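You operate a simulated robot arm through the tools that you are given. There is no shell and no other tool. Be economical: measure what you need, move in short steps, check, and stop when the job is done.

The job below is to be done with a simulated robot arm. You get a single attempt, and the scene is never put back.

JOB
Play blue's turn: slide the blue dot puck to field two, score it and pass the turn to red.
Fine: the blue slider shows the sum of both blue fields; turn the knob marked round to three; the other pucks stay.

It is judged by the outcome, as a careful person would: the job done as asked, and still so three seconds after it is handed in. It fails if anything else is knocked over, pushed out of place, dropped, spilled or broken.

ROBOT AND FRAMES
A 6-joint arm with a two-finger parallel gripper, fixed in place. Base frame: the origin is at the foot of the arm, x ahead of it, y to its left, z up; the work surface is at about z = 0.012. Readings come in m, degrees, newtons and seconds.
With the tool pointing down near the work surface it reaches from about 0.14 to 0.58 m from the base axis. Its first joint turns from -66.0 to 66.0 degrees. Payload 2.1 kg.
The TCP is the grasp point between the finger pads, 0.03 m short of the fingertips. In the tool frame z runs along the fingers and y along their closing line. The gripper opens to 0.094 m. The fingers are 0.028 m wide and 0.01 m thick; the gripper's body (0.05 by 0.096 m) begins 0.055 m behind the TCP.
Orientation is that of the tool frame in the base frame, as a unit quaternion [w, x, y, z]. With the fingers straight down and closing along the base's y, the tool's x points along the base's -x, its y along +y and its z along -z.

CONTROLS
- The arm moves only by the tool send_rows. Its argument "plan" is a list of rows, each an object (a shift or turn left out is 0, a gripper value left out holds the last) with "dr": the turn, a rotation vector about the base's x, y, z in units of 6 degrees (1.0 is 6 degrees), a list of three; "xyz": the shift along the base's x, y, z in units of 20 mm (1.0 is 20 mm), a list of three; "gripper": the opening, from 0 (shut) to 1 (fully open). In form: [{"dr": [wx, wy, wz], "xyz": [tx, ty, tz], "gripper": gripper}, ...]. A call has 1 to 8 rows; each row shifts and turns the commanded pose from where the row before left it. A call with a number of a shift or a turn outside -1 to 1 is refused whole. Rows are played at 5 a second. More than 0.05 m and 8.6 degrees between two rows, or a gripper value outside its range, and nothing of the call is played. A pose out of reach is approached as far as the arm can. The call stops where the force on the tool passes 90 N (or 10 N more than at its start, if that is more) or the arm is blocked; 0.2 s more then pass. Each finger travels about 0.072 m/s and halts on what it meets, pressing with about 35 N; the grip force reading is that of the motor and also rises with nothing between the fingers. The clock runs only during rows and for 0.2 s after the last one: add rows that do not move to give the fingers time. It gives the time, the measured TCP pose, the force on the tool (base axes), the opening and the grip force at its end, in the units of the frame above (readings bear some noise).
- Cameras (640 x 400 px; columns grow to the right, rows downward): "scene" is fixed at [0.0419, -0.3612, 0.4902]; the picture's right is [0.89, -0.46, 0.00], its down [-0.24, -0.47, -0.85] and it looks along [0.39, 0.75, -0.53] (base axes); focal length 286 px, centre (320, 200). "wrist" rides on the gripper at [-0.037, 0, -0.058] in the tool frame; the picture's right is [0.00, -1.00, 0.00], its down [0.97, 0.00, -0.24] and it looks along [0.24, 0.00, 0.97] (tool axes); focal length 218 px, centre (320, 200). There is no depth. A picture from a camera that has moved, and an enlarged one, comes with that camera's place and axes in the base frame and with its lens.
- snapshot(camera): a new picture of that camera. No time passes.
- zoom(camera, box): a new picture of the part [left, top, right, bottom] of that camera's present view, enlarged. No time passes.
- sign_off(): hands the job in; it is judged then, once.

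Work in short steps. Places have to be worked out from the pictures, the camera data and where the tool is seen: move nearer, look again, correct. Check each grasp and each placing, and mend what went wrong. You have 120 turns and 68 pictures in all, those below and enlarged ones among them. Open the gripper and draw the arm clear of the work before you hand the job in, unless the task says otherwise; then end with one line.

The tools are called after ">>>" by a JSON object that holds its "op" and its "data". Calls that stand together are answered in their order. send_rows: Moves the arm, as the interface text tells. Its arguments: {"type":"object","properties":{"plan":{"type":"array"}},"required":["plan"]} The other tools are called the same way: snapshot (camera) takes a picture; zoom (camera, box) takes an enlarged picture of a part of a camera's view; sign_off () hands the job in.

At the start:

```text
time: 0.0
ee_pos: [0.2664, 0.1311, 0.3553]
orientation: [0.001, 0.0, 1.0, 0.001]
ft_force: [0.2, -0.1, -0.2]
grip_width: 0.094
finger_force: 0.1
```

scene: 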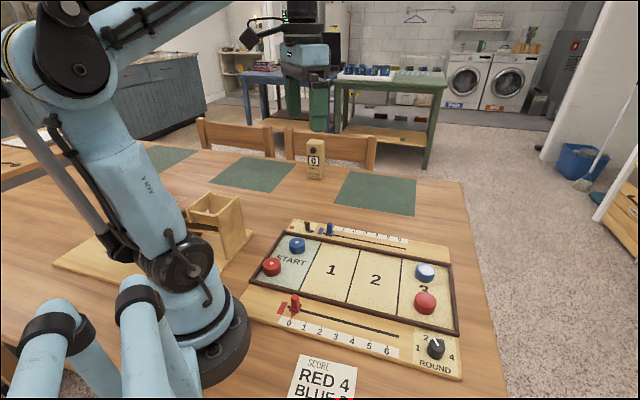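
wrist: 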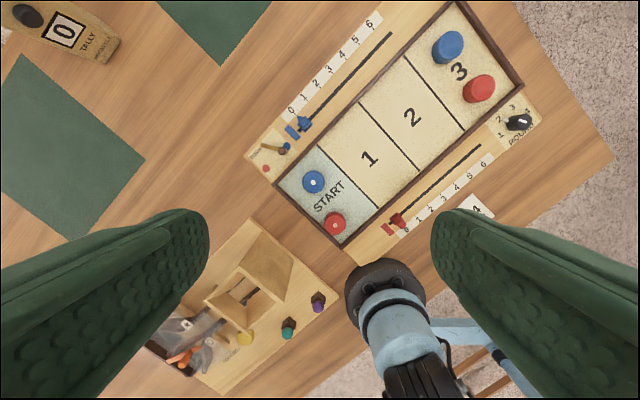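

I start by enlarging the board in both views to read the details.

>>> {"op": "zoom", "data": {"camera": "wrist", "box": [240, 0, 560, 260]}}

>>> {"op": "zoom", "data": {"camera": "scene", "box": [230, 200, 480, 400]}}

```text
1.54 times, centred on (400, 130) of wrist
camera zoom: at [0.3032, 0.1309, 0.414], right [0.0, -1.0, 0.0], down [-0.97, 0.0, 0.24], along [-0.24, 0.0, -0.97], focal length 336 px, centre (197, 308)
```

zoom: 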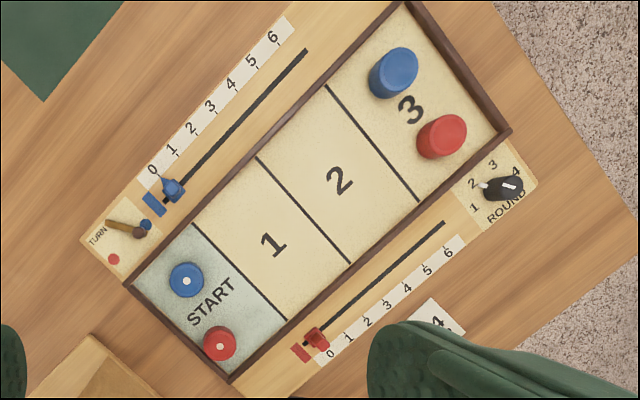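

```text
2.00 times, centred on (355, 300) of scene
camera zoom: at [0.0419, -0.3612, 0.4902], right [0.89, -0.46, 0.0], down [-0.24, -0.47, -0.85], along [0.39, 0.75, -0.53], focal length 571 px, centre (250, 0)
```

zoom: 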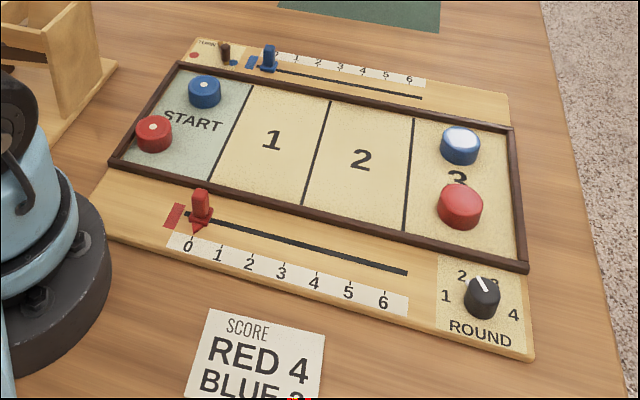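

The board lies at about -45° (from START towards field 3, along +x −y). I turn the tool +45° so its closing line runs along the board, and move nearer above the START/turn-lever end.

>>> {"op": "send_rows", "data": {"plan": [{"dr": [0, 0, 1], "xyz": [0.3, 0, -0.8]}, {"dr": [0, 0, 1], "xyz": [0.3, 0, -0.8]}, {"dr": [0, 0, 1], "xyz": [0.3, 0, -0.8]}, {"dr": [0, 0, 1], "xyz": [0.3, 0, -0.8]}, {"dr": [0, 0, 1], "xyz": [0.3, 0, -0.8]}, {"dr": [0, 0, 1], "xyz": [0, 0, -0.8]}, {"dr": [0, 0, 1], "xyz": [0, 0, -0.8]}, {"dr": [0, 0, 0.5]}]}}

>>> {"op": "snapshot", "data": {"camera": "wrist"}}

```text
time: 1.8
ee_pos: [0.2958, 0.1327, 0.2432]
orientation: [0.001, -0.383, 0.924, 0.001]
ft_force: [1.2, 0.8, -0.5]
grip_width: 0.0937
finger_force: 0.1
```

```text
63 pictures are left
camera wrist: at [0.3222, 0.1576, 0.3016], right [0.71, -0.71, 0.0], down [-0.69, -0.69, 0.24], along [-0.17, -0.17, -0.97], focal length 218 px, centre (320, 200)
```

wrist: 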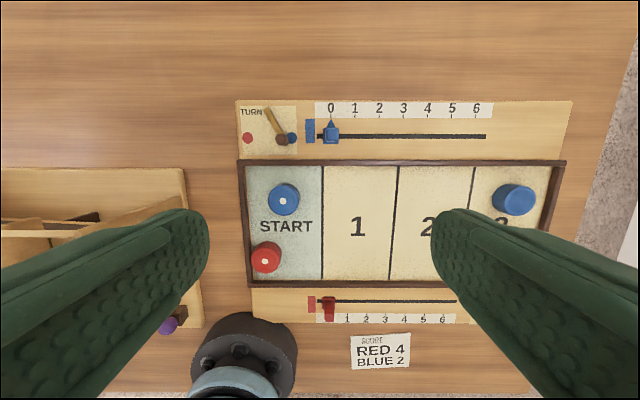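

The tool is aligned with the board. I enlarge the turn lever and slider.

>>> {"op": "zoom", "data": {"camera": "wrist", "box": [230, 90, 350, 165]}}

>>> {"op": "zoom", "data": {"camera": "scene", "box": [280, 210, 400, 285]}}

```text
5.33 times, centred on (290, 128) of wrist
camera zoom: at [0.3222, 0.1576, 0.3016], right [0.71, -0.71, 0.0], down [-0.69, -0.69, 0.24], along [-0.17, -0.17, -0.97], focal length 1164 px, centre (480, 587)
```

zoom: 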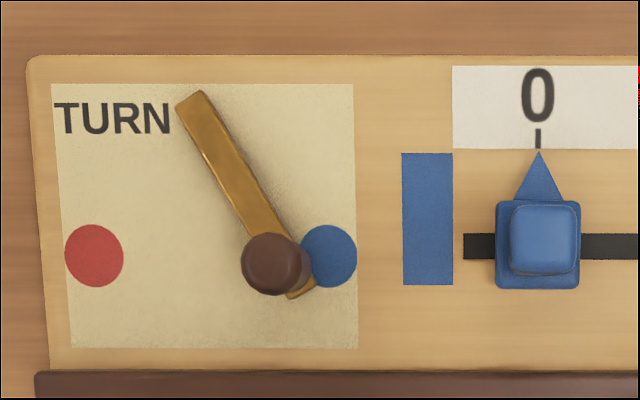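

```text
5.33 times, centred on (340, 248) of scene
camera zoom: at [0.0419, -0.3612, 0.4902], right [0.89, -0.46, 0.0], down [-0.24, -0.47, -0.85], along [0.39, 0.75, -0.53], focal length 1524 px, centre (213, -53)
```

zoom: 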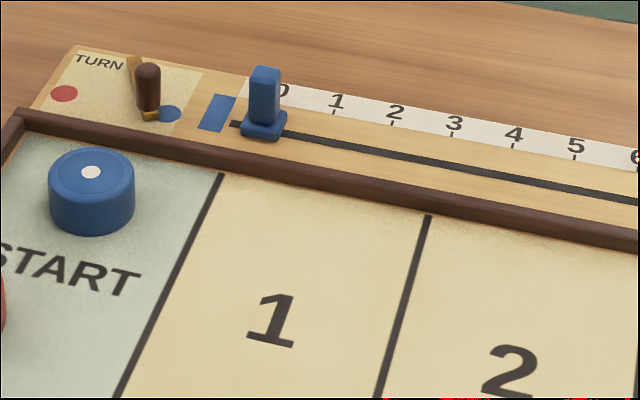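

Blue dot puck estimated at (0.240, 0.143), top at z≈0.030, about 41 mm across. I move above it at z≈0.12 with the gripper partly closed and look again.

>>> {"op": "send_rows", "data": {"plan": [{"xyz": [-0.9, 0.17, -0.5], "gripper": 0.65}, {"xyz": [-0.9, 0.17, -0.8]}, {"xyz": [-0.97, 0.17, -1]}, {"xyz": [0, 0, -1]}, {"xyz": [0, 0, -1]}, {"xyz": [0, 0, -1]}, {}]}}

>>> {"op": "snapshot", "data": {"camera": "wrist"}}

>>> {"op": "snapshot", "data": {"camera": "scene"}}

```text
time: 3.4
ee_pos: [0.2421, 0.1415, 0.1388]
orientation: [0.0, -0.383, 0.924, 0.001]
ft_force: [0.5, -0.4, -1.3]
grip_width: 0.061
finger_force: 0.1
```

```text
60 pictures are left
camera wrist: at [0.2687, 0.1671, 0.1964], right [0.71, -0.71, 0.0], down [-0.69, -0.69, 0.24], along [-0.17, -0.17, -0.97], focal length 218 px, centre (320, 200)
```

wrist: 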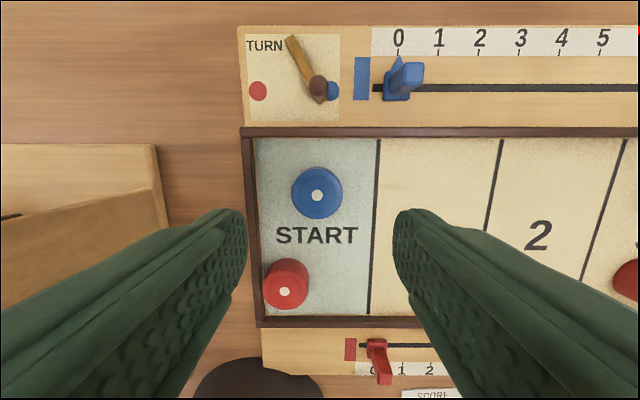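

```text
59 pictures are left
```

scene: 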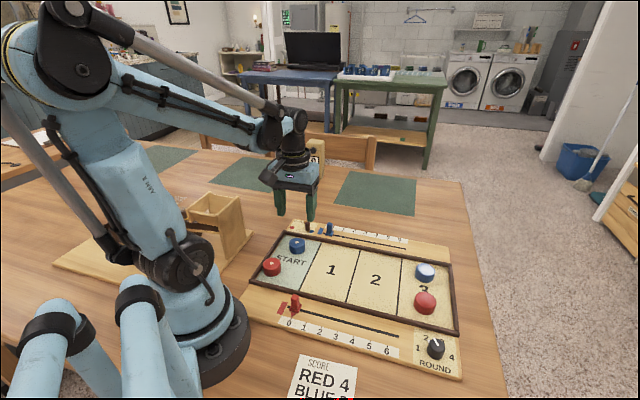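

The puck is between the fingers to within ~2 mm. I descend in line to TCP z≈0.052 with the fingers straddling it.

>>> {"op": "send_rows", "data": {"plan": [{"xyz": [0, 0.1, -1]}, {"xyz": [0, 0, -1]}, {"xyz": [0, 0, -1]}, {"xyz": [0, 0, -0.7]}, {"xyz": [0, 0, -0.6]}, {}]}}

>>> {"op": "snapshot", "data": {"camera": "wrist"}}

>>> {"op": "zoom", "data": {"camera": "scene", "box": [250, 180, 370, 280]}}

```text
time: 4.8
ee_pos: [0.2425, 0.1428, 0.0517]
orientation: [0.0, -0.381, 0.924, 0.001]
ft_force: [-0.2, 0.4, -0.3]
grip_width: 0.0612
finger_force: 0.0
```

```text
58 pictures are left
camera wrist: at [0.2674, 0.1699, 0.1094], right [0.71, -0.71, 0.0], down [-0.69, -0.69, 0.24], along [-0.17, -0.17, -0.97], focal length 218 px, centre (320, 200)
```

wrist: 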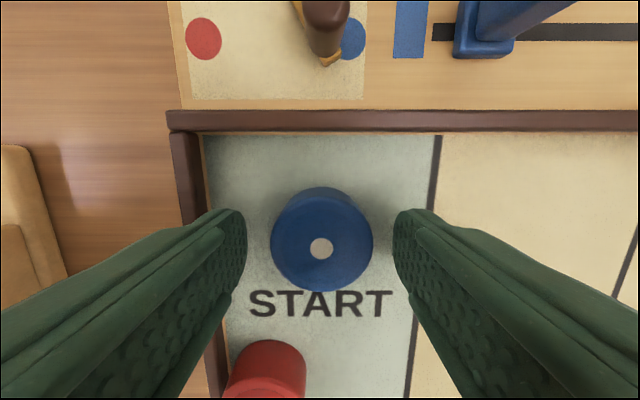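

```text
4.00 times, centred on (310, 230) of scene
camera zoom: at [0.0419, -0.3612, 0.4902], right [0.89, -0.46, 0.0], down [-0.24, -0.47, -0.85], along [0.39, 0.75, -0.53], focal length 1143 px, centre (360, 80)
```

zoom: 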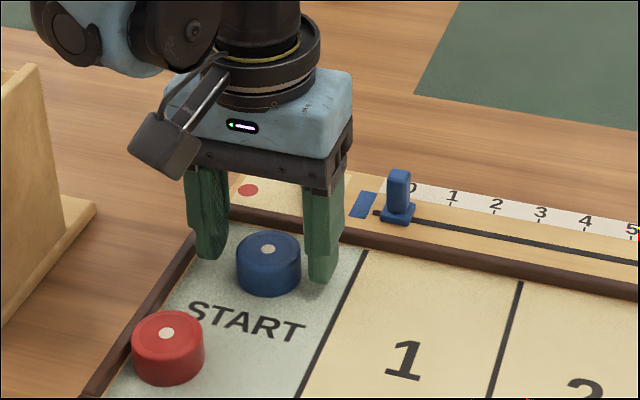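

Fingers straddle the puck, tips just above the board. I close on it.

>>> {"op": "send_rows", "data": {"plan": [{"gripper": 0.35}, {}, {}, {}]}}

>>> {"op": "snapshot", "data": {"camera": "wrist"}}

```text
time: 5.8
ee_pos: [0.2417, 0.1432, 0.0516]
orientation: [0.001, -0.383, 0.924, 0.001]
ft_force: [-0.3, -0.7, 0.7]
grip_width: 0.037
finger_force: 34.5
```

```text
56 pictures are left
camera wrist: at [0.2675, 0.17, 0.1096], right [0.71, -0.71, 0.0], down [-0.69, -0.69, 0.24], along [-0.17, -0.17, -0.97], focal length 218 px, centre (320, 200)
```

wrist: 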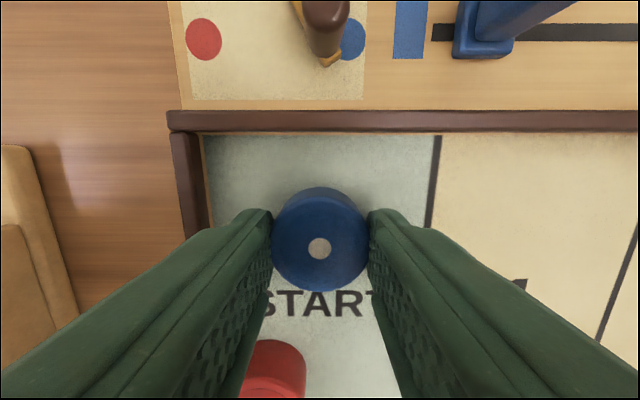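

Held at 0.037 m. I slide it along the board by 0.198 m (field 2's centre is at that distance), in two calls.

>>> {"op": "send_rows", "data": {"plan": [{"xyz": [0.5, -0.5, 0]}, {"xyz": [0.5, -0.5, 0]}, {"xyz": [0.5, -0.5, 0]}, {"xyz": [0.5, -0.5, 0]}, {"xyz": [0.5, -0.5, 0]}, {"xyz": [0.5, -0.5, 0]}, {"xyz": [0.5, -0.5, 0]}, {"xyz": [0.5, -0.5, 0]}]}}

>>> {"op": "send_rows", "data": {"plan": [{"xyz": [0.5, -0.5, 0]}, {"xyz": [0.5, -0.5, 0]}, {"xyz": [0.5, -0.5, 0]}, {"xyz": [0.5, -0.5, 0]}, {"xyz": [0.5, -0.5, 0]}, {"xyz": [0.5, -0.5, 0]}, {}]}}

>>> {"op": "snapshot", "data": {"camera": "wrist"}}

>>> {"op": "snapshot", "data": {"camera": "scene"}}

```text
time: 7.6
ee_pos: [0.3222, 0.064, 0.0512]
orientation: [0.001, -0.383, 0.924, 0.002]
ft_force: [-0.3, 0.5, 0.4]
grip_width: 0.0371
finger_force: 35.3
```

```text
time: 9.2
ee_pos: [0.3815, 0.0008, 0.0524]
orientation: [0.001, -0.383, 0.924, 0.001]
ft_force: [0.4, 0.1, 0.1]
grip_width: 0.0372
finger_force: 34.9
```

```text
55 pictures are left
camera wrist: at [0.4072, 0.0285, 0.1099], right [0.71, -0.71, 0.0], down [-0.69, -0.69, 0.24], along [-0.17, -0.17, -0.97], focal length 218 px, centre (320, 200)
```

wrist: 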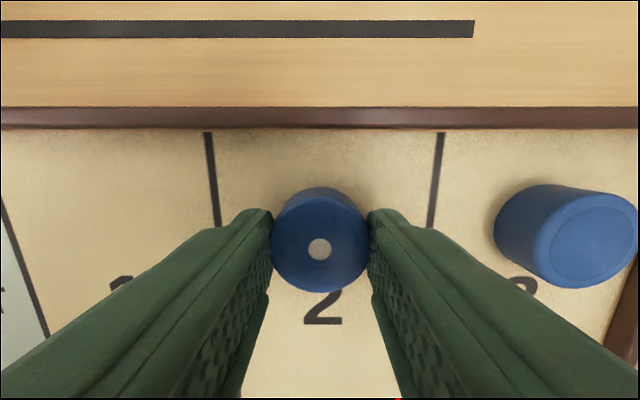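

```text
54 pictures are left
```

scene: 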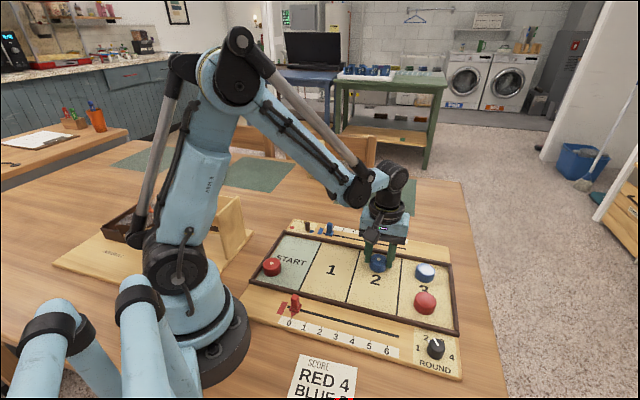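

Puck is centred in field 2. I release and rise straight up.

>>> {"op": "send_rows", "data": {"plan": [{"gripper": 0.58}, {}, {}, {"xyz": [0, 0, 0.5]}, {"xyz": [0, 0, 1]}, {"xyz": [0, 0, 1]}, {"xyz": [0, 0, 1]}, {"xyz": [0, 0, 1]}]}}

>>> {"op": "snapshot", "data": {"camera": "wrist"}}

```text
time: 11.0
ee_pos: [0.3807, 0.0031, 0.1409]
orientation: [0.001, -0.382, 0.924, 0.001]
ft_force: [0.1, 0.7, 0.4]
grip_width: 0.0545
finger_force: 0.0
```

```text
53 pictures are left
camera wrist: at [0.4063, 0.0292, 0.1998], right [0.71, -0.71, 0.0], down [-0.69, -0.69, 0.24], along [-0.17, -0.17, -0.97], focal length 218 px, centre (320, 200)
```

wrist: 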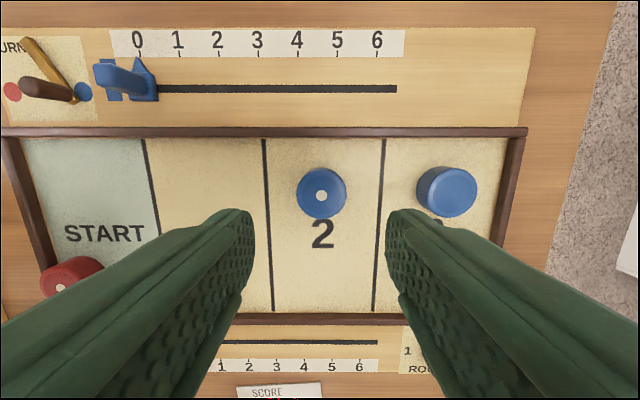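

Puck stays in field 2. Next the blue slider: I estimate its post at (0.340, 0.1565); I move above it with a ~42 mm opening.

>>> {"op": "send_rows", "data": {"plan": [{"xyz": [-0.256, 0.959, 0], "gripper": 0.45}, {"xyz": [-0.256, 0.959, 0]}, {"xyz": [-0.256, 0.959, 0]}, {"xyz": [-0.256, 0.959, 0]}, {"xyz": [-0.256, 0.959, 0]}, {"xyz": [-0.256, 0.959, 0]}, {"xyz": [-0.256, 0.959, 0]}, {"xyz": [-0.256, 0.959, 0]}]}}

>>> {"op": "snapshot", "data": {"camera": "wrist"}}

```text
time: 12.8
ee_pos: [0.3404, 0.1564, 0.144]
orientation: [0.0, -0.382, 0.924, 0.001]
ft_force: [0.2, -0.2, -0.8]
grip_width: 0.0425
finger_force: 0.0
```

```text
52 pictures are left
camera wrist: at [0.3665, 0.183, 0.2018], right [0.71, -0.71, 0.0], down [-0.69, -0.69, 0.24], along [-0.17, -0.17, -0.97], focal length 218 px, centre (320, 200)
```

wrist: 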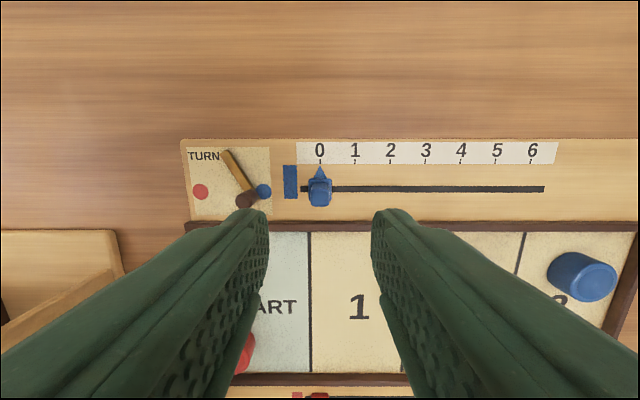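

Post sits centred between fingers. I descend to TCP z≈0.062 and close on the post.

>>> {"op": "send_rows", "data": {"plan": [{"xyz": [0.07, 0.07, -1]}, {"xyz": [0, 0, -1]}, {"xyz": [0, 0, -1]}, {"xyz": [0, 0, -1]}, {"xyz": [0, 0, -0.1]}, {}]}}

>>> {"op": "snapshot", "data": {"camera": "wrist"}}

>>> {"op": "zoom", "data": {"camera": "scene", "box": [270, 170, 390, 270]}}

```text
time: 14.2
ee_pos: [0.3412, 0.1578, 0.0608]
orientation: [0.0, -0.383, 0.924, 0.001]
ft_force: [0.6, -1.0, 0.1]
grip_width: 0.0423
finger_force: 0.0
```

```text
51 pictures are left
camera wrist: at [0.3671, 0.1841, 0.1178], right [0.71, -0.71, 0.0], down [-0.69, -0.69, 0.24], along [-0.17, -0.17, -0.97], focal length 218 px, centre (320, 200)
```

wrist: 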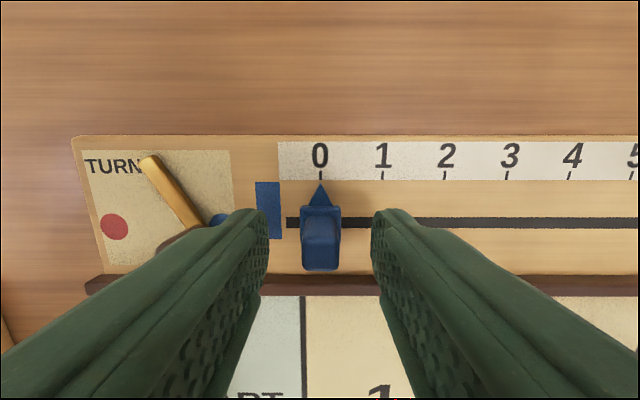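

```text
4.00 times, centred on (330, 220) of scene
camera zoom: at [0.0419, -0.3612, 0.4902], right [0.89, -0.46, 0.0], down [-0.24, -0.47, -0.85], along [0.39, 0.75, -0.53], focal length 1143 px, centre (280, 120)
```

zoom: 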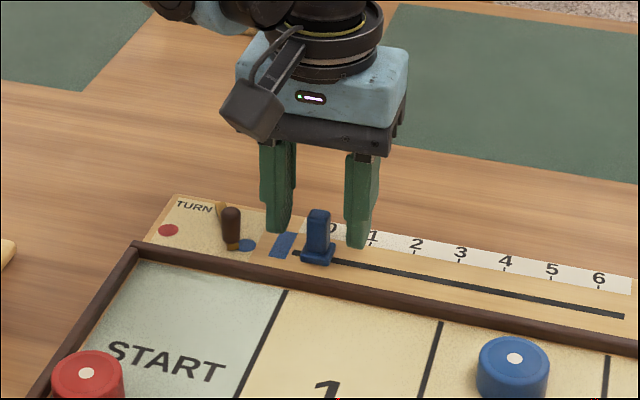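

The post is between the fingertips and clear of the peg. I close.

>>> {"op": "send_rows", "data": {"plan": [{"gripper": 0.08}, {}, {}, {}]}}

>>> {"op": "snapshot", "data": {"camera": "wrist"}}

```text
time: 15.2
ee_pos: [0.3418, 0.1586, 0.0596]
orientation: [0.0, -0.383, 0.924, 0.001]
ft_force: [1.9, -0.9, -4.8]
grip_width: 0.0135
finger_force: 45.0
```

```text
49 pictures are left
camera wrist: at [0.3672, 0.184, 0.1179], right [0.71, -0.71, 0.0], down [-0.69, -0.69, 0.24], along [-0.17, -0.17, -0.97], focal length 218 px, centre (320, 200)
```

wrist: 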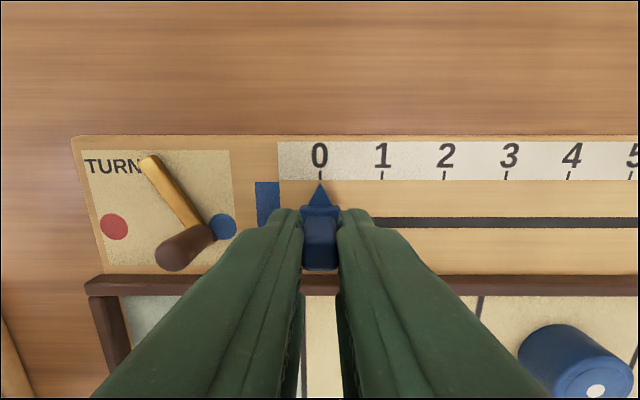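

Held at 13.5 mm with the pointer on 0. I slide toward 5 (≈0.1465 m along the board), checking before the end.

>>> {"op": "send_rows", "data": {"plan": [{"xyz": [0.5, -0.5, 0]}, {"xyz": [0.5, -0.5, 0]}, {"xyz": [0.5, -0.5, 0]}, {"xyz": [0.5, -0.5, 0]}, {"xyz": [0.5, -0.5, 0]}, {"xyz": [0.5, -0.5, 0]}, {"xyz": [0.5, -0.5, 0]}, {"xyz": [0.5, -0.5, 0]}]}}

>>> {"op": "send_rows", "data": {"plan": [{"xyz": [0.5, -0.5, 0]}, {"xyz": [0.5, -0.5, 0]}, {}]}}

>>> {"op": "zoom", "data": {"camera": "wrist", "box": [240, 120, 400, 220]}}

```text
time: 17.0
ee_pos: [0.4219, 0.0759, 0.0604]
orientation: [-0.001, -0.383, 0.924, 0.002]
ft_force: [-10.5, -11.4, -2.6]
grip_width: 0.0138
finger_force: 45.3
```

```text
time: 17.8
ee_pos: [0.4415, 0.0563, 0.06]
orientation: [-0.001, -0.383, 0.924, 0.001]
ft_force: [-9.4, -8.6, -0.8]
grip_width: 0.0136
finger_force: 44.7
```

```text
4.00 times, centred on (320, 170) of wrist
camera zoom: at [0.4684, 0.0832, 0.1182], right [0.71, -0.71, 0.0], down [-0.69, -0.69, 0.24], along [-0.17, -0.17, -0.97], focal length 873 px, centre (320, 320)
```

zoom: 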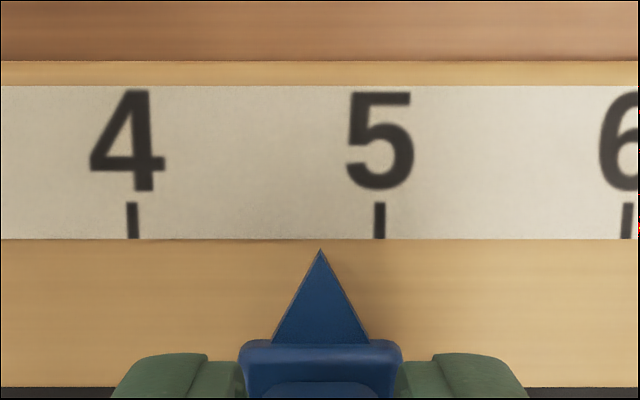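

Pointer is 0.24 of a division (≈7 mm) short of 5, with a small sideways force. I move the remaining 7 mm and relieve the side load by ~1 mm.

>>> {"op": "send_rows", "data": {"plan": [{"xyz": [0.09, -0.16, 0]}, {"xyz": [0.12, -0.125, 0]}, {}]}}

>>> {"op": "zoom", "data": {"camera": "wrist", "box": [240, 120, 400, 220]}}

```text
time: 18.6
ee_pos: [0.4471, 0.0524, 0.0611]
orientation: [0.001, -0.384, 0.923, 0.001]
ft_force: [-2.8, -3.0, 8.7]
grip_width: 0.0138
finger_force: 44.8
```

```text
4.00 times, centred on (320, 170) of wrist
camera zoom: at [0.4721, 0.0791, 0.1183], right [0.71, -0.71, 0.0], down [-0.69, -0.69, 0.24], along [-0.17, -0.17, -0.97], focal length 873 px, centre (320, 320)
```

zoom: 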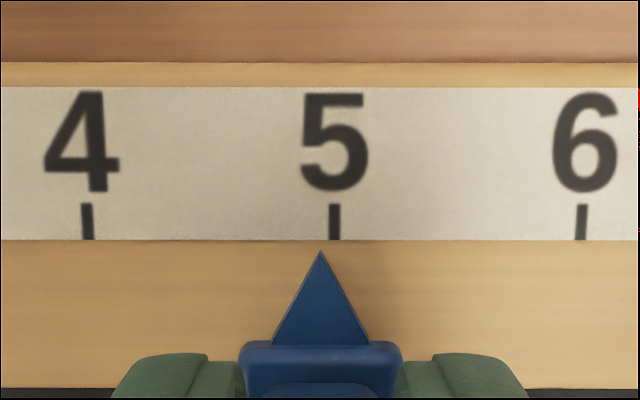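

Still ~1.7 mm short; a last nudge.

>>> {"op": "send_rows", "data": {"plan": [{"xyz": [0.055, -0.075, 0]}, {}, {}]}}

>>> {"op": "zoom", "data": {"camera": "wrist", "box": [240, 120, 400, 220]}}

```text
time: 19.4
ee_pos: [0.4472, 0.0512, 0.0599]
orientation: [0.001, -0.384, 0.923, 0.002]
ft_force: [5.9, 5.2, -1.4]
grip_width: 0.0135
finger_force: 45.1
```

```text
4.00 times, centred on (320, 170) of wrist
camera zoom: at [0.4732, 0.0779, 0.1183], right [0.71, -0.71, 0.0], down [-0.69, -0.69, 0.24], along [-0.17, -0.17, -0.97], focal length 873 px, centre (320, 320)
```

zoom: 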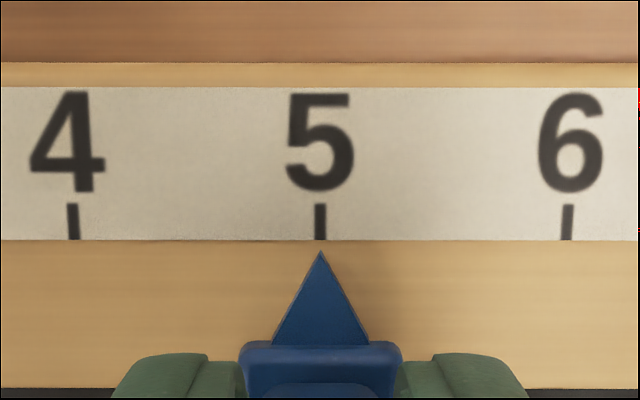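

Pointer is exactly on 5. I open evenly and rise.

>>> {"op": "send_rows", "data": {"plan": [{"gripper": 0.4}, {}, {}, {"xyz": [0, 0, 0.5]}, {"xyz": [0, 0, 1]}, {"xyz": [0, 0, 1]}, {"xyz": [0, 0, 1]}, {"xyz": [0, 0, 0.5]}]}}

>>> {"op": "snapshot", "data": {"camera": "wrist"}}

```text
time: 21.2
ee_pos: [0.4468, 0.0507, 0.1406]
orientation: [0.001, -0.383, 0.924, 0.001]
ft_force: [-0.8, 0.4, 0.3]
grip_width: 0.0377
finger_force: 0.1
```

```text
45 pictures are left
camera wrist: at [0.4725, 0.0767, 0.1984], right [0.71, -0.71, 0.0], down [-0.69, -0.69, 0.24], along [-0.17, -0.17, -0.97], focal length 218 px, centre (320, 200)
```

wrist: 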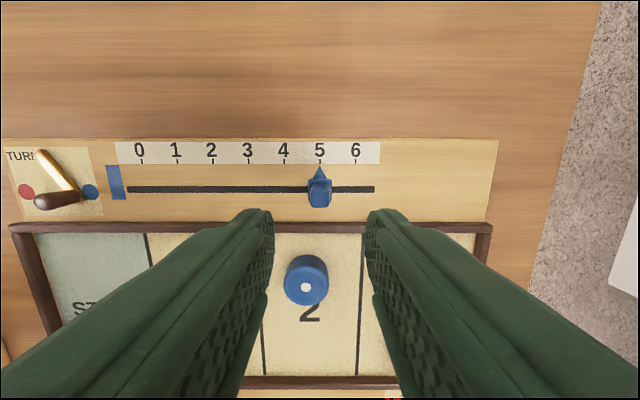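

Slider shows 5. Next the turn lever: peg at about d=0.071, n=0.347 (i.e. (0.296, 0.195)), top z≈0.04. I go to its blue side with the fingers shut.

>>> {"op": "send_rows", "data": {"plan": [{"xyz": [-0.84, 0.787, 0], "gripper": 0}, {"xyz": [-0.84, 0.787, 0]}, {"xyz": [-0.84, 0.787, 0]}, {"xyz": [-0.84, 0.787, 0]}, {"xyz": [-0.84, 0.787, 0]}, {"xyz": [-0.84, 0.787, 0]}, {"xyz": [-0.84, 0.787, 0]}, {"xyz": [-0.84, 0.787, 0]}]}}

>>> {"op": "snapshot", "data": {"camera": "wrist"}}

```text
time: 23.0
ee_pos: [0.3136, 0.1753, 0.1416]
orientation: [0.001, -0.383, 0.924, 0.001]
ft_force: [0.1, 0.0, 0.1]
grip_width: 0.0002
finger_force: 32.9
```

```text
44 pictures are left
camera wrist: at [0.3391, 0.2026, 0.1989], right [0.71, -0.71, 0.0], down [-0.69, -0.69, 0.24], along [-0.17, -0.17, -0.97], focal length 218 px, centre (320, 200)
```

wrist: 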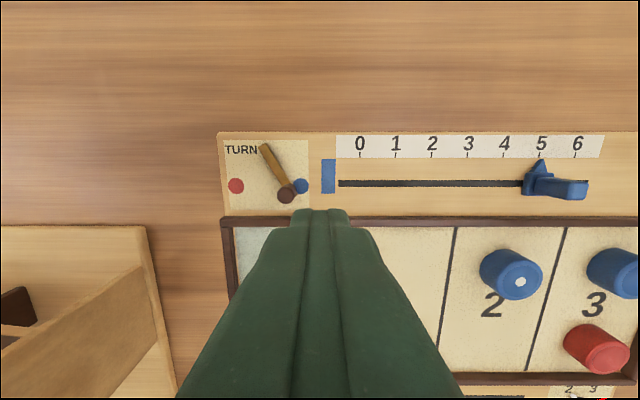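

Readings agree: peg at d≈0.0705, my fingers at d≈0.098 on its blue side. I lower to TCP z≈0.058.

>>> {"op": "send_rows", "data": {"plan": [{"xyz": [0, 0, -1]}, {"xyz": [0, 0, -1]}, {"xyz": [0, 0, -1]}, {"xyz": [0, 0, -1]}, {"xyz": [0, 0, -0.18]}, {}]}}

>>> {"op": "snapshot", "data": {"camera": "wrist"}}

>>> {"op": "zoom", "data": {"camera": "scene", "box": [250, 180, 370, 280]}}

```text
time: 24.4
ee_pos: [0.3133, 0.1771, 0.0569]
orientation: [0.0, -0.382, 0.924, 0.001]
ft_force: [0.4, 0.7, 0.2]
grip_width: 0.0003
finger_force: 33.0
```

```text
43 pictures are left
camera wrist: at [0.3386, 0.2031, 0.115], right [0.71, -0.71, 0.0], down [-0.69, -0.69, 0.24], along [-0.17, -0.17, -0.97], focal length 218 px, centre (320, 200)
```

wrist: 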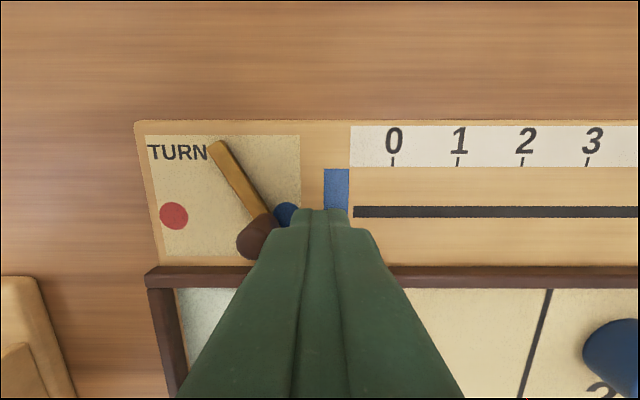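

```text
4.00 times, centred on (310, 230) of scene
camera zoom: at [0.0419, -0.3612, 0.4902], right [0.89, -0.46, 0.0], down [-0.24, -0.47, -0.85], along [0.39, 0.75, -0.53], focal length 1143 px, centre (360, 80)
```

zoom: 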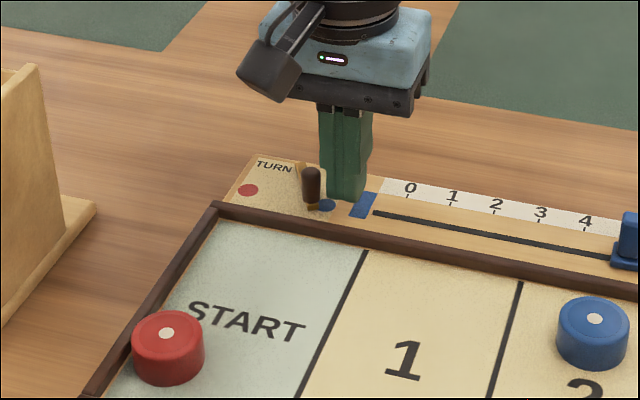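

Finger block is beside the peg at a suitable height. I push gently toward red by ~45 mm.

>>> {"op": "send_rows", "data": {"plan": [{"xyz": [-0.2, 0.2, 0]}, {"xyz": [-0.2, 0.2, 0]}, {"xyz": [-0.2, 0.2, 0]}, {"xyz": [-0.2, 0.2, 0]}, {"xyz": [-0.2, 0.2, 0]}, {"xyz": [-0.2, 0.2, 0]}, {"xyz": [-0.2, 0.2, 0]}, {"xyz": [-0.2, 0.2, 0]}]}}

>>> {"op": "snapshot", "data": {"camera": "wrist"}}

>>> {"op": "zoom", "data": {"camera": "scene", "box": [250, 180, 370, 280]}}

```text
time: 26.2
ee_pos: [0.2811, 0.2087, 0.0574]
orientation: [0.001, -0.383, 0.924, 0.001]
ft_force: [0.0, 0.0, -0.1]
grip_width: 0.0001
finger_force: 33.6
```

```text
41 pictures are left
camera wrist: at [0.3064, 0.2344, 0.1144], right [0.71, -0.71, 0.0], down [-0.69, -0.69, 0.24], along [-0.17, -0.17, -0.97], focal length 218 px, centre (320, 200)
```

wrist: 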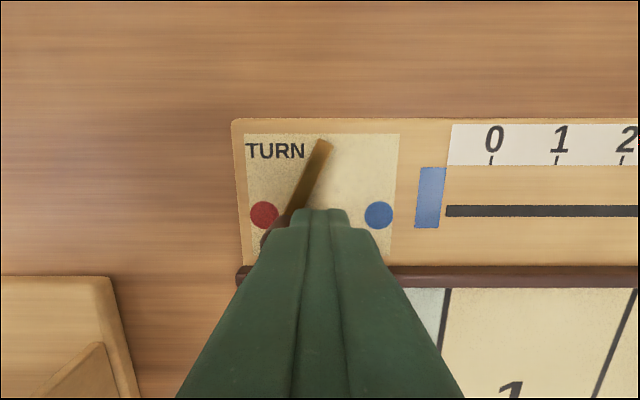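

```text
4.00 times, centred on (310, 230) of scene
camera zoom: at [0.0419, -0.3612, 0.4902], right [0.89, -0.46, 0.0], down [-0.24, -0.47, -0.85], along [0.39, 0.75, -0.53], focal length 1143 px, centre (360, 80)
```

zoom: 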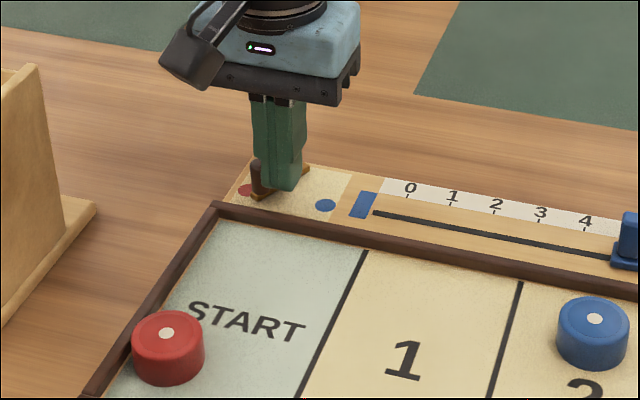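

The lever has swung to the red side. I back off a little, rise and check it.

>>> {"op": "send_rows", "data": {"plan": [{"xyz": [0.3, -0.3, 0]}, {"xyz": [0, 0, 1]}, {"xyz": [0, 0, 1]}, {"xyz": [0, 0, 1]}, {"xyz": [0, 0, 1]}, {}]}}

>>> {"op": "zoom", "data": {"camera": "wrist", "box": [200, 100, 360, 200]}}

>>> {"op": "snapshot", "data": {"camera": "wrist"}}

```text
time: 27.6
ee_pos: [0.2872, 0.2027, 0.1372]
orientation: [0.001, -0.383, 0.924, 0.001]
ft_force: [0.2, 0.6, -0.2]
grip_width: 0.0
finger_force: 32.8
```

```text
4.00 times, centred on (280, 150) of wrist
camera zoom: at [0.3132, 0.228, 0.1949], right [0.71, -0.71, 0.0], down [-0.69, -0.69, 0.24], along [-0.17, -0.17, -0.97], focal length 873 px, centre (480, 400)
```

zoom: 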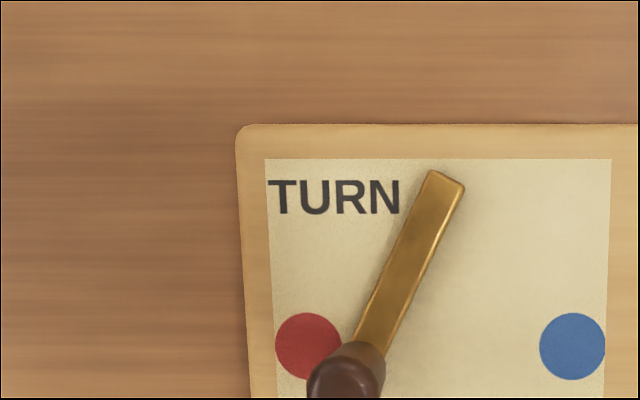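

```text
38 pictures are left
camera wrist: at [0.3132, 0.228, 0.1949], right [0.71, -0.71, 0.0], down [-0.69, -0.69, 0.24], along [-0.17, -0.17, -0.97], focal length 218 px, centre (320, 200)
```

wrist: 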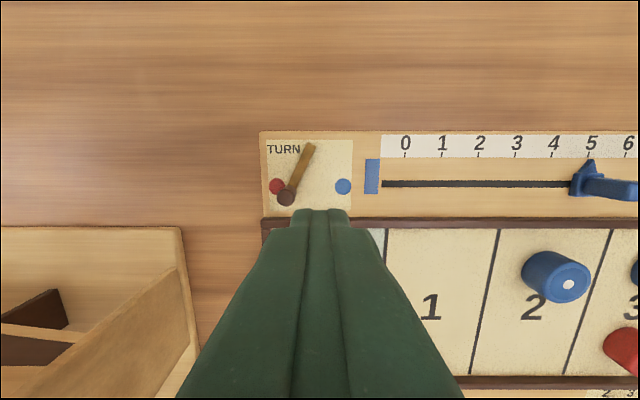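

The lever points to red at ~26–28° versus ~30° on the blue side earlier; I push a few mm further to make sure it is home against the stop.

>>> {"op": "send_rows", "data": {"plan": [{"xyz": [0, 0, -1]}, {"xyz": [0, 0, -1]}, {"xyz": [0, 0, -1]}, {"xyz": [0, 0, -1]}, {"xyz": [-0.2, 0.2, 0]}, {"xyz": [-0.13, 0.13, 0]}, {"xyz": [-0.05, 0.05, 0]}, {"xyz": [-0.05, 0.05, 0]}]}}

```text
time: 29.4
ee_pos: [0.2785, 0.2105, 0.0561]
orientation: [0.002, -0.382, 0.924, -0.002]
ft_force: [12.9, -10.8, -1.4]
grip_width: 0.0001
finger_force: 33.3
```

17 N of resistance: the lever is against its red stop. I back off, rise, and look.

>>> {"op": "send_rows", "data": {"plan": [{"xyz": [0.3, -0.3, 0]}, {"xyz": [0.1, -0.1, 0.8]}, {"xyz": [0, 0, 1]}, {"xyz": [0, 0, 1]}, {"xyz": [0, 0, 1]}, {"xyz": [0, 0, 1]}, {}]}}

>>> {"op": "snapshot", "data": {"camera": "wrist"}}

>>> {"op": "zoom", "data": {"camera": "scene", "box": [400, 310, 480, 390]}}

```text
time: 31.0
ee_pos: [0.2849, 0.2022, 0.1542]
orientation: [0.001, -0.383, 0.924, 0.002]
ft_force: [-0.4, 0.1, 0.0]
grip_width: 0.0
finger_force: 33.0
```

```text
37 pictures are left
camera wrist: at [0.3115, 0.2296, 0.212], right [0.71, -0.71, 0.0], down [-0.69, -0.69, 0.24], along [-0.17, -0.17, -0.97], focal length 218 px, centre (320, 200)
```

wrist: 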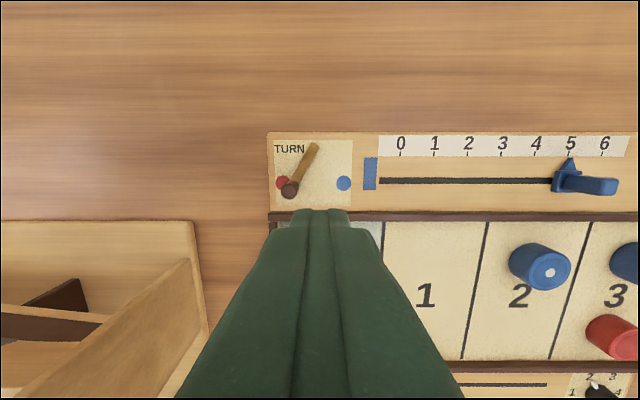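

```text
5.00 times, centred on (440, 350) of scene
camera zoom: at [0.0419, -0.3612, 0.4902], right [0.89, -0.46, 0.0], down [-0.24, -0.47, -0.85], along [0.39, 0.75, -0.53], focal length 1428 px, centre (-280, -550)
```

zoom: 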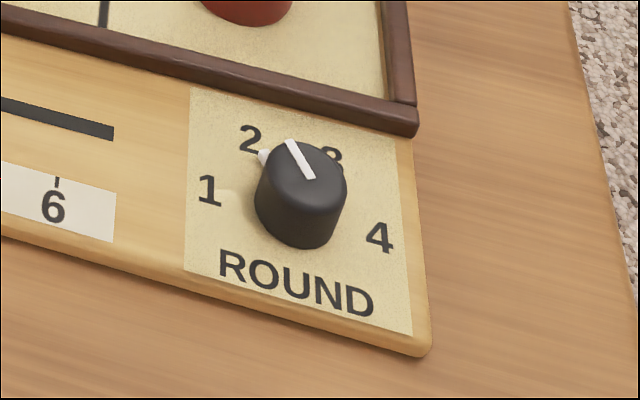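

Turn shows red, slider 5, puck in 2. Now the ROUND knob at about (0.34, -0.207): I travel above it at z≈0.17, gripper opening.

>>> {"op": "send_rows", "data": {"plan": [{"xyz": [0.1, -0.87, 0.5], "gripper": 0.6}, {"xyz": [0.1, -0.87, 0.5]}, {"xyz": [0.1, -0.87, 0]}, {"xyz": [0.1, -0.87, 0]}, {"xyz": [0.1, -0.87, 0]}, {"xyz": [0.1, -0.87, 0]}, {"xyz": [0.1, -0.87, 0]}, {"xyz": [0.1, -0.87, 0]}]}}

>>> {"op": "send_rows", "data": {"plan": [{"xyz": [0.1, -0.87, 0]}, {"xyz": [0.1, -0.87, 0]}, {"xyz": [0.1, -0.87, 0]}, {"xyz": [0.1, -0.87, 0]}, {"xyz": [0.1, -0.87, 0]}, {"xyz": [0.1, -0.87, 0]}, {"xyz": [0.1, -0.87, 0]}, {"xyz": [0.1, -0.87, 0]}]}}

>>> {"op": "send_rows", "data": {"plan": [{"xyz": [0.1, -0.87, 0]}, {"xyz": [0.1, -0.87, 0]}, {"xyz": [0.1, -0.87, 0]}, {"xyz": [0.1, -0.87, 0]}, {"xyz": [0.1, -0.87, 0]}, {"xyz": [0.1, -0.87, 0]}, {"xyz": [0.1, -0.87, 0]}, {"xyz": [0.1, -0.87, 0]}]}}

>>> {"op": "snapshot", "data": {"camera": "wrist"}}

```text
time: 32.8
ee_pos: [0.3026, 0.0623, 0.1729]
orientation: [0.0, -0.383, 0.924, 0.002]
ft_force: [-0.2, -0.1, -0.5]
grip_width: 0.0567
finger_force: 0.0
```

```text
time: 34.6
ee_pos: [0.3175, -0.0744, 0.1722]
orientation: [0.001, -0.384, 0.924, 0.0]
ft_force: [0.1, -0.7, -0.1]
grip_width: 0.0562
finger_force: 0.1
```

```text
time: 36.4
ee_pos: [0.3342, -0.216, 0.1727]
orientation: [0.0, -0.384, 0.923, 0.001]
ft_force: [-0.1, 0.1, 0.7]
grip_width: 0.0567
finger_force: 0.0
```

```text
35 pictures are left
camera wrist: at [0.3601, -0.1891, 0.2303], right [0.71, -0.71, 0.0], down [-0.69, -0.69, 0.24], along [-0.17, -0.17, -0.97], focal length 218 px, centre (320, 200)
```

wrist: 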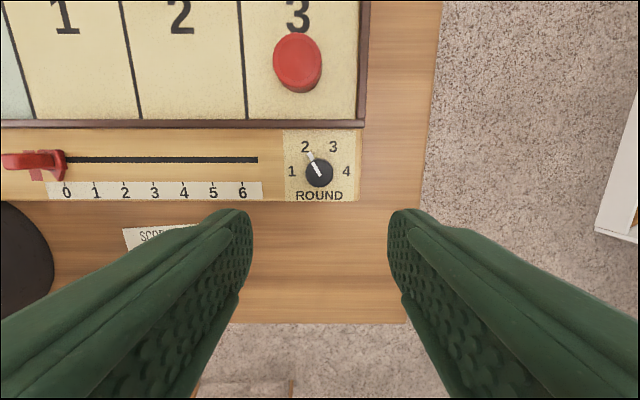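

>>> {"op": "zoom", "data": {"camera": "wrist", "box": [280, 125, 360, 205]}}

```text
5.00 times, centred on (320, 165) of wrist
camera zoom: at [0.3601, -0.1891, 0.2303], right [0.71, -0.71, 0.0], down [-0.69, -0.69, 0.24], along [-0.17, -0.17, -0.97], focal length 1091 px, centre (320, 375)
```

zoom: 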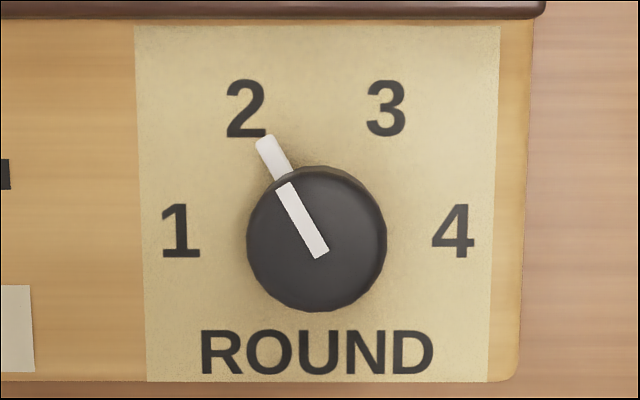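

Labels sit at −90/−30/+30/+90°, pointer at −30° (2); I need a 60° clockwise turn. Knob centre ≈ d 0.3885, n 0.098, ~25 mm across. I move over it and part way down.

>>> {"op": "send_rows", "data": {"plan": [{"xyz": [0.48, 0.52, -0.5], "gripper": 0.45}, {"xyz": [0, 0, -1]}, {"xyz": [0, 0, -1]}, {"xyz": [0, 0, -1]}, {}]}}

>>> {"op": "snapshot", "data": {"camera": "wrist"}}

>>> {"op": "zoom", "data": {"camera": "scene", "box": [380, 280, 500, 380]}}

```text
time: 37.6
ee_pos: [0.3458, -0.204, 0.1021]
orientation: [0.001, -0.383, 0.924, 0.001]
ft_force: [0.4, 0.4, -0.1]
grip_width: 0.0425
finger_force: 0.0
```

```text
33 pictures are left
camera wrist: at [0.371, -0.1774, 0.1602], right [0.71, -0.71, 0.0], down [-0.69, -0.69, 0.24], along [-0.17, -0.17, -0.97], focal length 218 px, centre (320, 200)
```

wrist: 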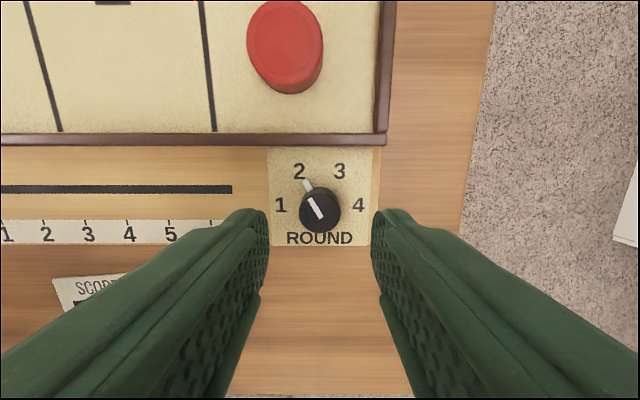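

```text
4.00 times, centred on (440, 330) of scene
camera zoom: at [0.0419, -0.3612, 0.4902], right [0.89, -0.46, 0.0], down [-0.24, -0.47, -0.85], along [0.39, 0.75, -0.53], focal length 1143 px, centre (-160, -320)
```

zoom: 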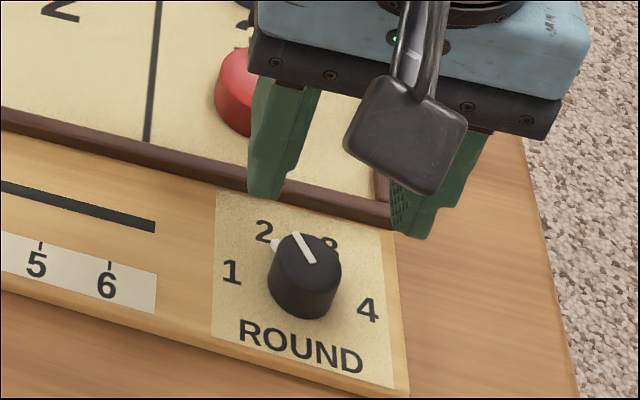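

Knob is centred between the fingers. I lower to TCP z≈0.050.

>>> {"op": "send_rows", "data": {"plan": [{"xyz": [0, 0, -1]}, {"xyz": [0, 0, -1]}, {"xyz": [0, 0, -0.55]}, {}]}}

>>> {"op": "snapshot", "data": {"camera": "wrist"}}

>>> {"op": "zoom", "data": {"camera": "scene", "box": [380, 280, 500, 380]}}

```text
time: 38.6
ee_pos: [0.3436, -0.2041, 0.0512]
orientation: [0.0, -0.382, 0.924, 0.001]
ft_force: [0.3, 0.0, 0.3]
grip_width: 0.0421
finger_force: 0.1
```

```text
31 pictures are left
camera wrist: at [0.37, -0.1784, 0.1085], right [0.71, -0.71, 0.0], down [-0.69, -0.69, 0.24], along [-0.17, -0.17, -0.97], focal length 218 px, centre (320, 200)
```

wrist: 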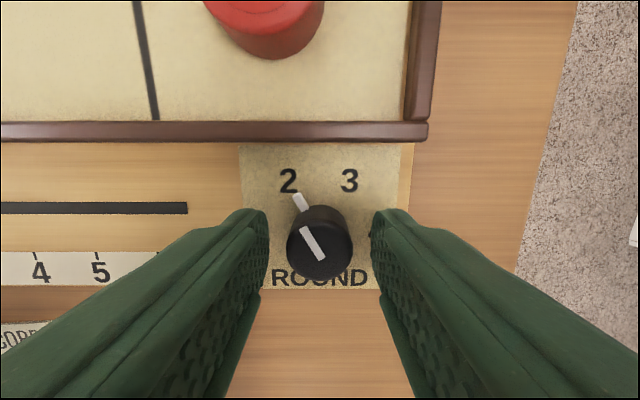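

```text
4.00 times, centred on (440, 330) of scene
camera zoom: at [0.0419, -0.3612, 0.4902], right [0.89, -0.46, 0.0], down [-0.24, -0.47, -0.85], along [0.39, 0.75, -0.53], focal length 1143 px, centre (-160, -320)
```

zoom: 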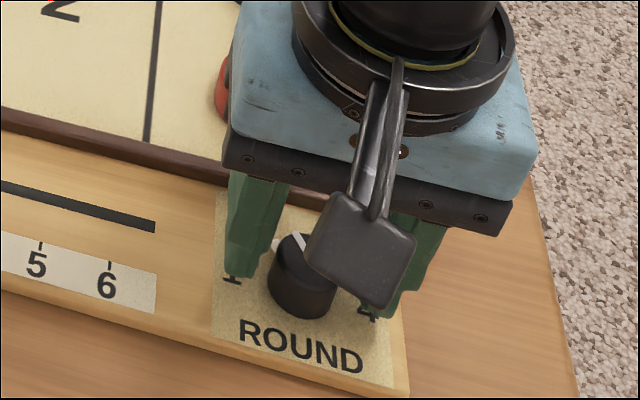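

Knob sits ~2 mm toward −n of my centre; I correct and close on it.

>>> {"op": "send_rows", "data": {"plan": [{"xyz": [-0.07, -0.07, -0.05]}, {"gripper": 0.2}, {}, {}, {}]}}

>>> {"op": "snapshot", "data": {"camera": "wrist"}}

```text
time: 39.8
ee_pos: [0.3432, -0.2061, 0.0499]
orientation: [0.0, -0.382, 0.924, 0.001]
ft_force: [2.9, -0.8, -3.9]
grip_width: 0.0249
finger_force: 45.4
```

```text
29 pictures are left
camera wrist: at [0.3684, -0.1796, 0.1077], right [0.71, -0.71, 0.0], down [-0.69, -0.69, 0.24], along [-0.17, -0.17, -0.97], focal length 218 px, centre (320, 200)
```

wrist: 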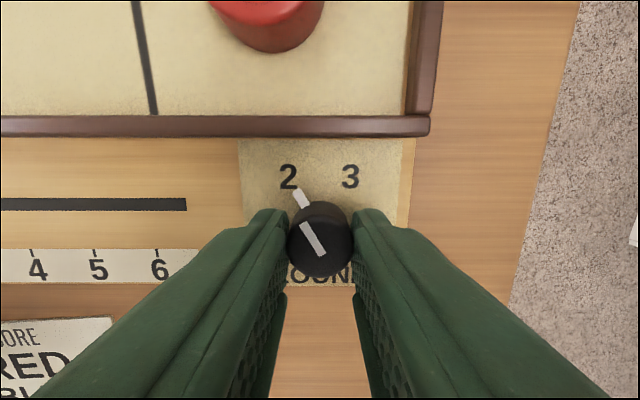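

Gripped at 24.9 mm. I turn clockwise in steps: first 36°.

>>> {"op": "send_rows", "data": {"plan": [{"dr": [0, 0, -0.75]}, {"dr": [0, 0, -0.75]}, {"dr": [0, 0, -0.75]}, {"dr": [0, 0, -0.75]}, {"dr": [0, 0, -0.75]}, {"dr": [0, 0, -0.75]}, {"dr": [0, 0, -0.75]}, {"dr": [0, 0, -0.75]}]}}

>>> {"op": "snapshot", "data": {"camera": "wrist"}}

```text
time: 41.6
ee_pos: [0.3428, -0.2051, 0.05]
orientation: [0.001, -0.077, 0.997, 0.001]
ft_force: [4.8, 1.4, -12.4]
grip_width: 0.0248
finger_force: 45.0
```

```text
28 pictures are left
camera wrist: at [0.3786, -0.1999, 0.1078], right [0.16, -0.99, 0.0], down [-0.96, -0.15, 0.24], along [-0.24, -0.03, -0.97], focal length 218 px, centre (320, 200)
```

wrist: 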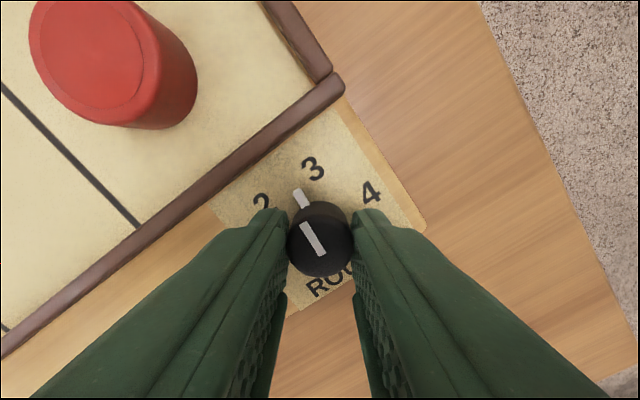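

The knob follows without slipping. Another 24°.

>>> {"op": "send_rows", "data": {"plan": [{"dr": [0, 0, -0.8]}, {"dr": [0, 0, -0.8]}, {"dr": [0, 0, -0.8]}, {"dr": [0, 0, -0.8]}, {"dr": [0, 0, -0.8]}, {}]}}

>>> {"op": "zoom", "data": {"camera": "wrist", "box": [240, 140, 400, 300]}}

```text
time: 43.0
ee_pos: [0.3425, -0.2066, 0.0493]
orientation: [0.001, 0.13, 0.991, 0.001]
ft_force: [4.1, 6.1, 3.6]
grip_width: 0.0247
finger_force: 44.6
```

```text
2.50 times, centred on (320, 220) of wrist
camera zoom: at [0.3778, -0.215, 0.1078], right [-0.26, -0.97, 0.0], down [-0.94, 0.25, 0.24], along [-0.23, 0.06, -0.97], focal length 546 px, centre (320, 150)
```

zoom: 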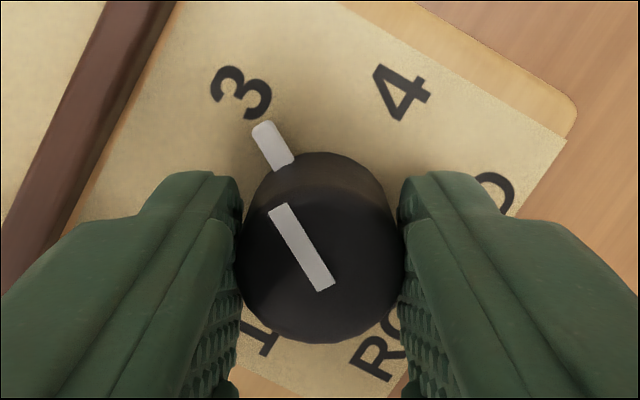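

Pointer aims at 3. I release and rise to verify.

>>> {"op": "send_rows", "data": {"plan": [{"gripper": 0.42}, {}, {}, {"xyz": [0, 0, 0.5]}, {"xyz": [0, 0, 1]}, {"xyz": [0, 0, 1]}, {"xyz": [0, 0, 1]}, {"xyz": [0, 0, 1]}]}}

>>> {"op": "send_rows", "data": {"plan": [{"dr": [0, 0, 1], "xyz": [0, 0, 0.5]}, {"dr": [0, 0, 1], "xyz": [-0.5, -0.5, 0]}, {"dr": [0, 0, 1]}, {"dr": [0, 0, 1]}, {"dr": [0, 0, 1]}, {"dr": [0, 0, 1]}, {"dr": [0, 0, 1]}, {"dr": [0, 0, 1]}]}}

>>> {"op": "snapshot", "data": {"camera": "wrist"}}

>>> {"op": "zoom", "data": {"camera": "wrist", "box": [260, 100, 380, 220]}}

```text
time: 44.8
ee_pos: [0.3429, -0.2047, 0.1415]
orientation: [0.001, 0.131, 0.991, 0.0]
ft_force: [0.4, 0.6, 0.0]
grip_width: 0.0393
finger_force: 0.1
```

```text
time: 46.6
ee_pos: [0.333, -0.2163, 0.1504]
orientation: [0.0, -0.285, 0.958, 0.002]
ft_force: [0.2, 0.0, 0.1]
grip_width: 0.0393
finger_force: 0.1
```

```text
26 pictures are left
camera wrist: at [0.363, -0.1955, 0.2083], right [0.55, -0.84, 0.0], down [-0.81, -0.53, 0.24], along [-0.2, -0.13, -0.97], focal length 218 px, centre (320, 200)
```

wrist: 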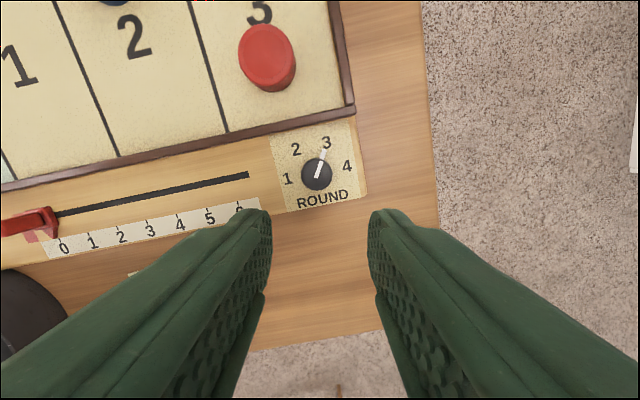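

```text
3.33 times, centred on (320, 160) of wrist
camera zoom: at [0.363, -0.1955, 0.2083], right [0.55, -0.84, 0.0], down [-0.81, -0.53, 0.24], along [-0.2, -0.13, -0.97], focal length 728 px, centre (320, 333)
```

zoom: 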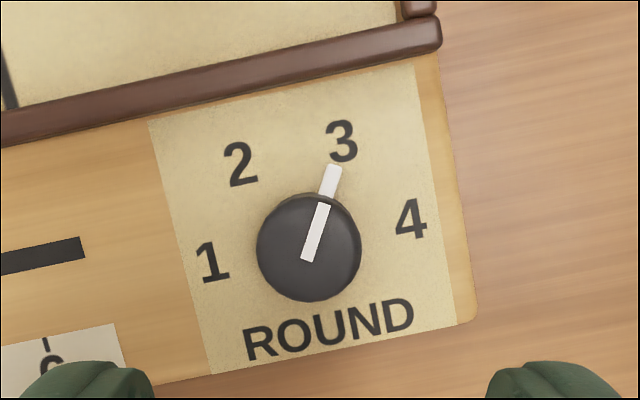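

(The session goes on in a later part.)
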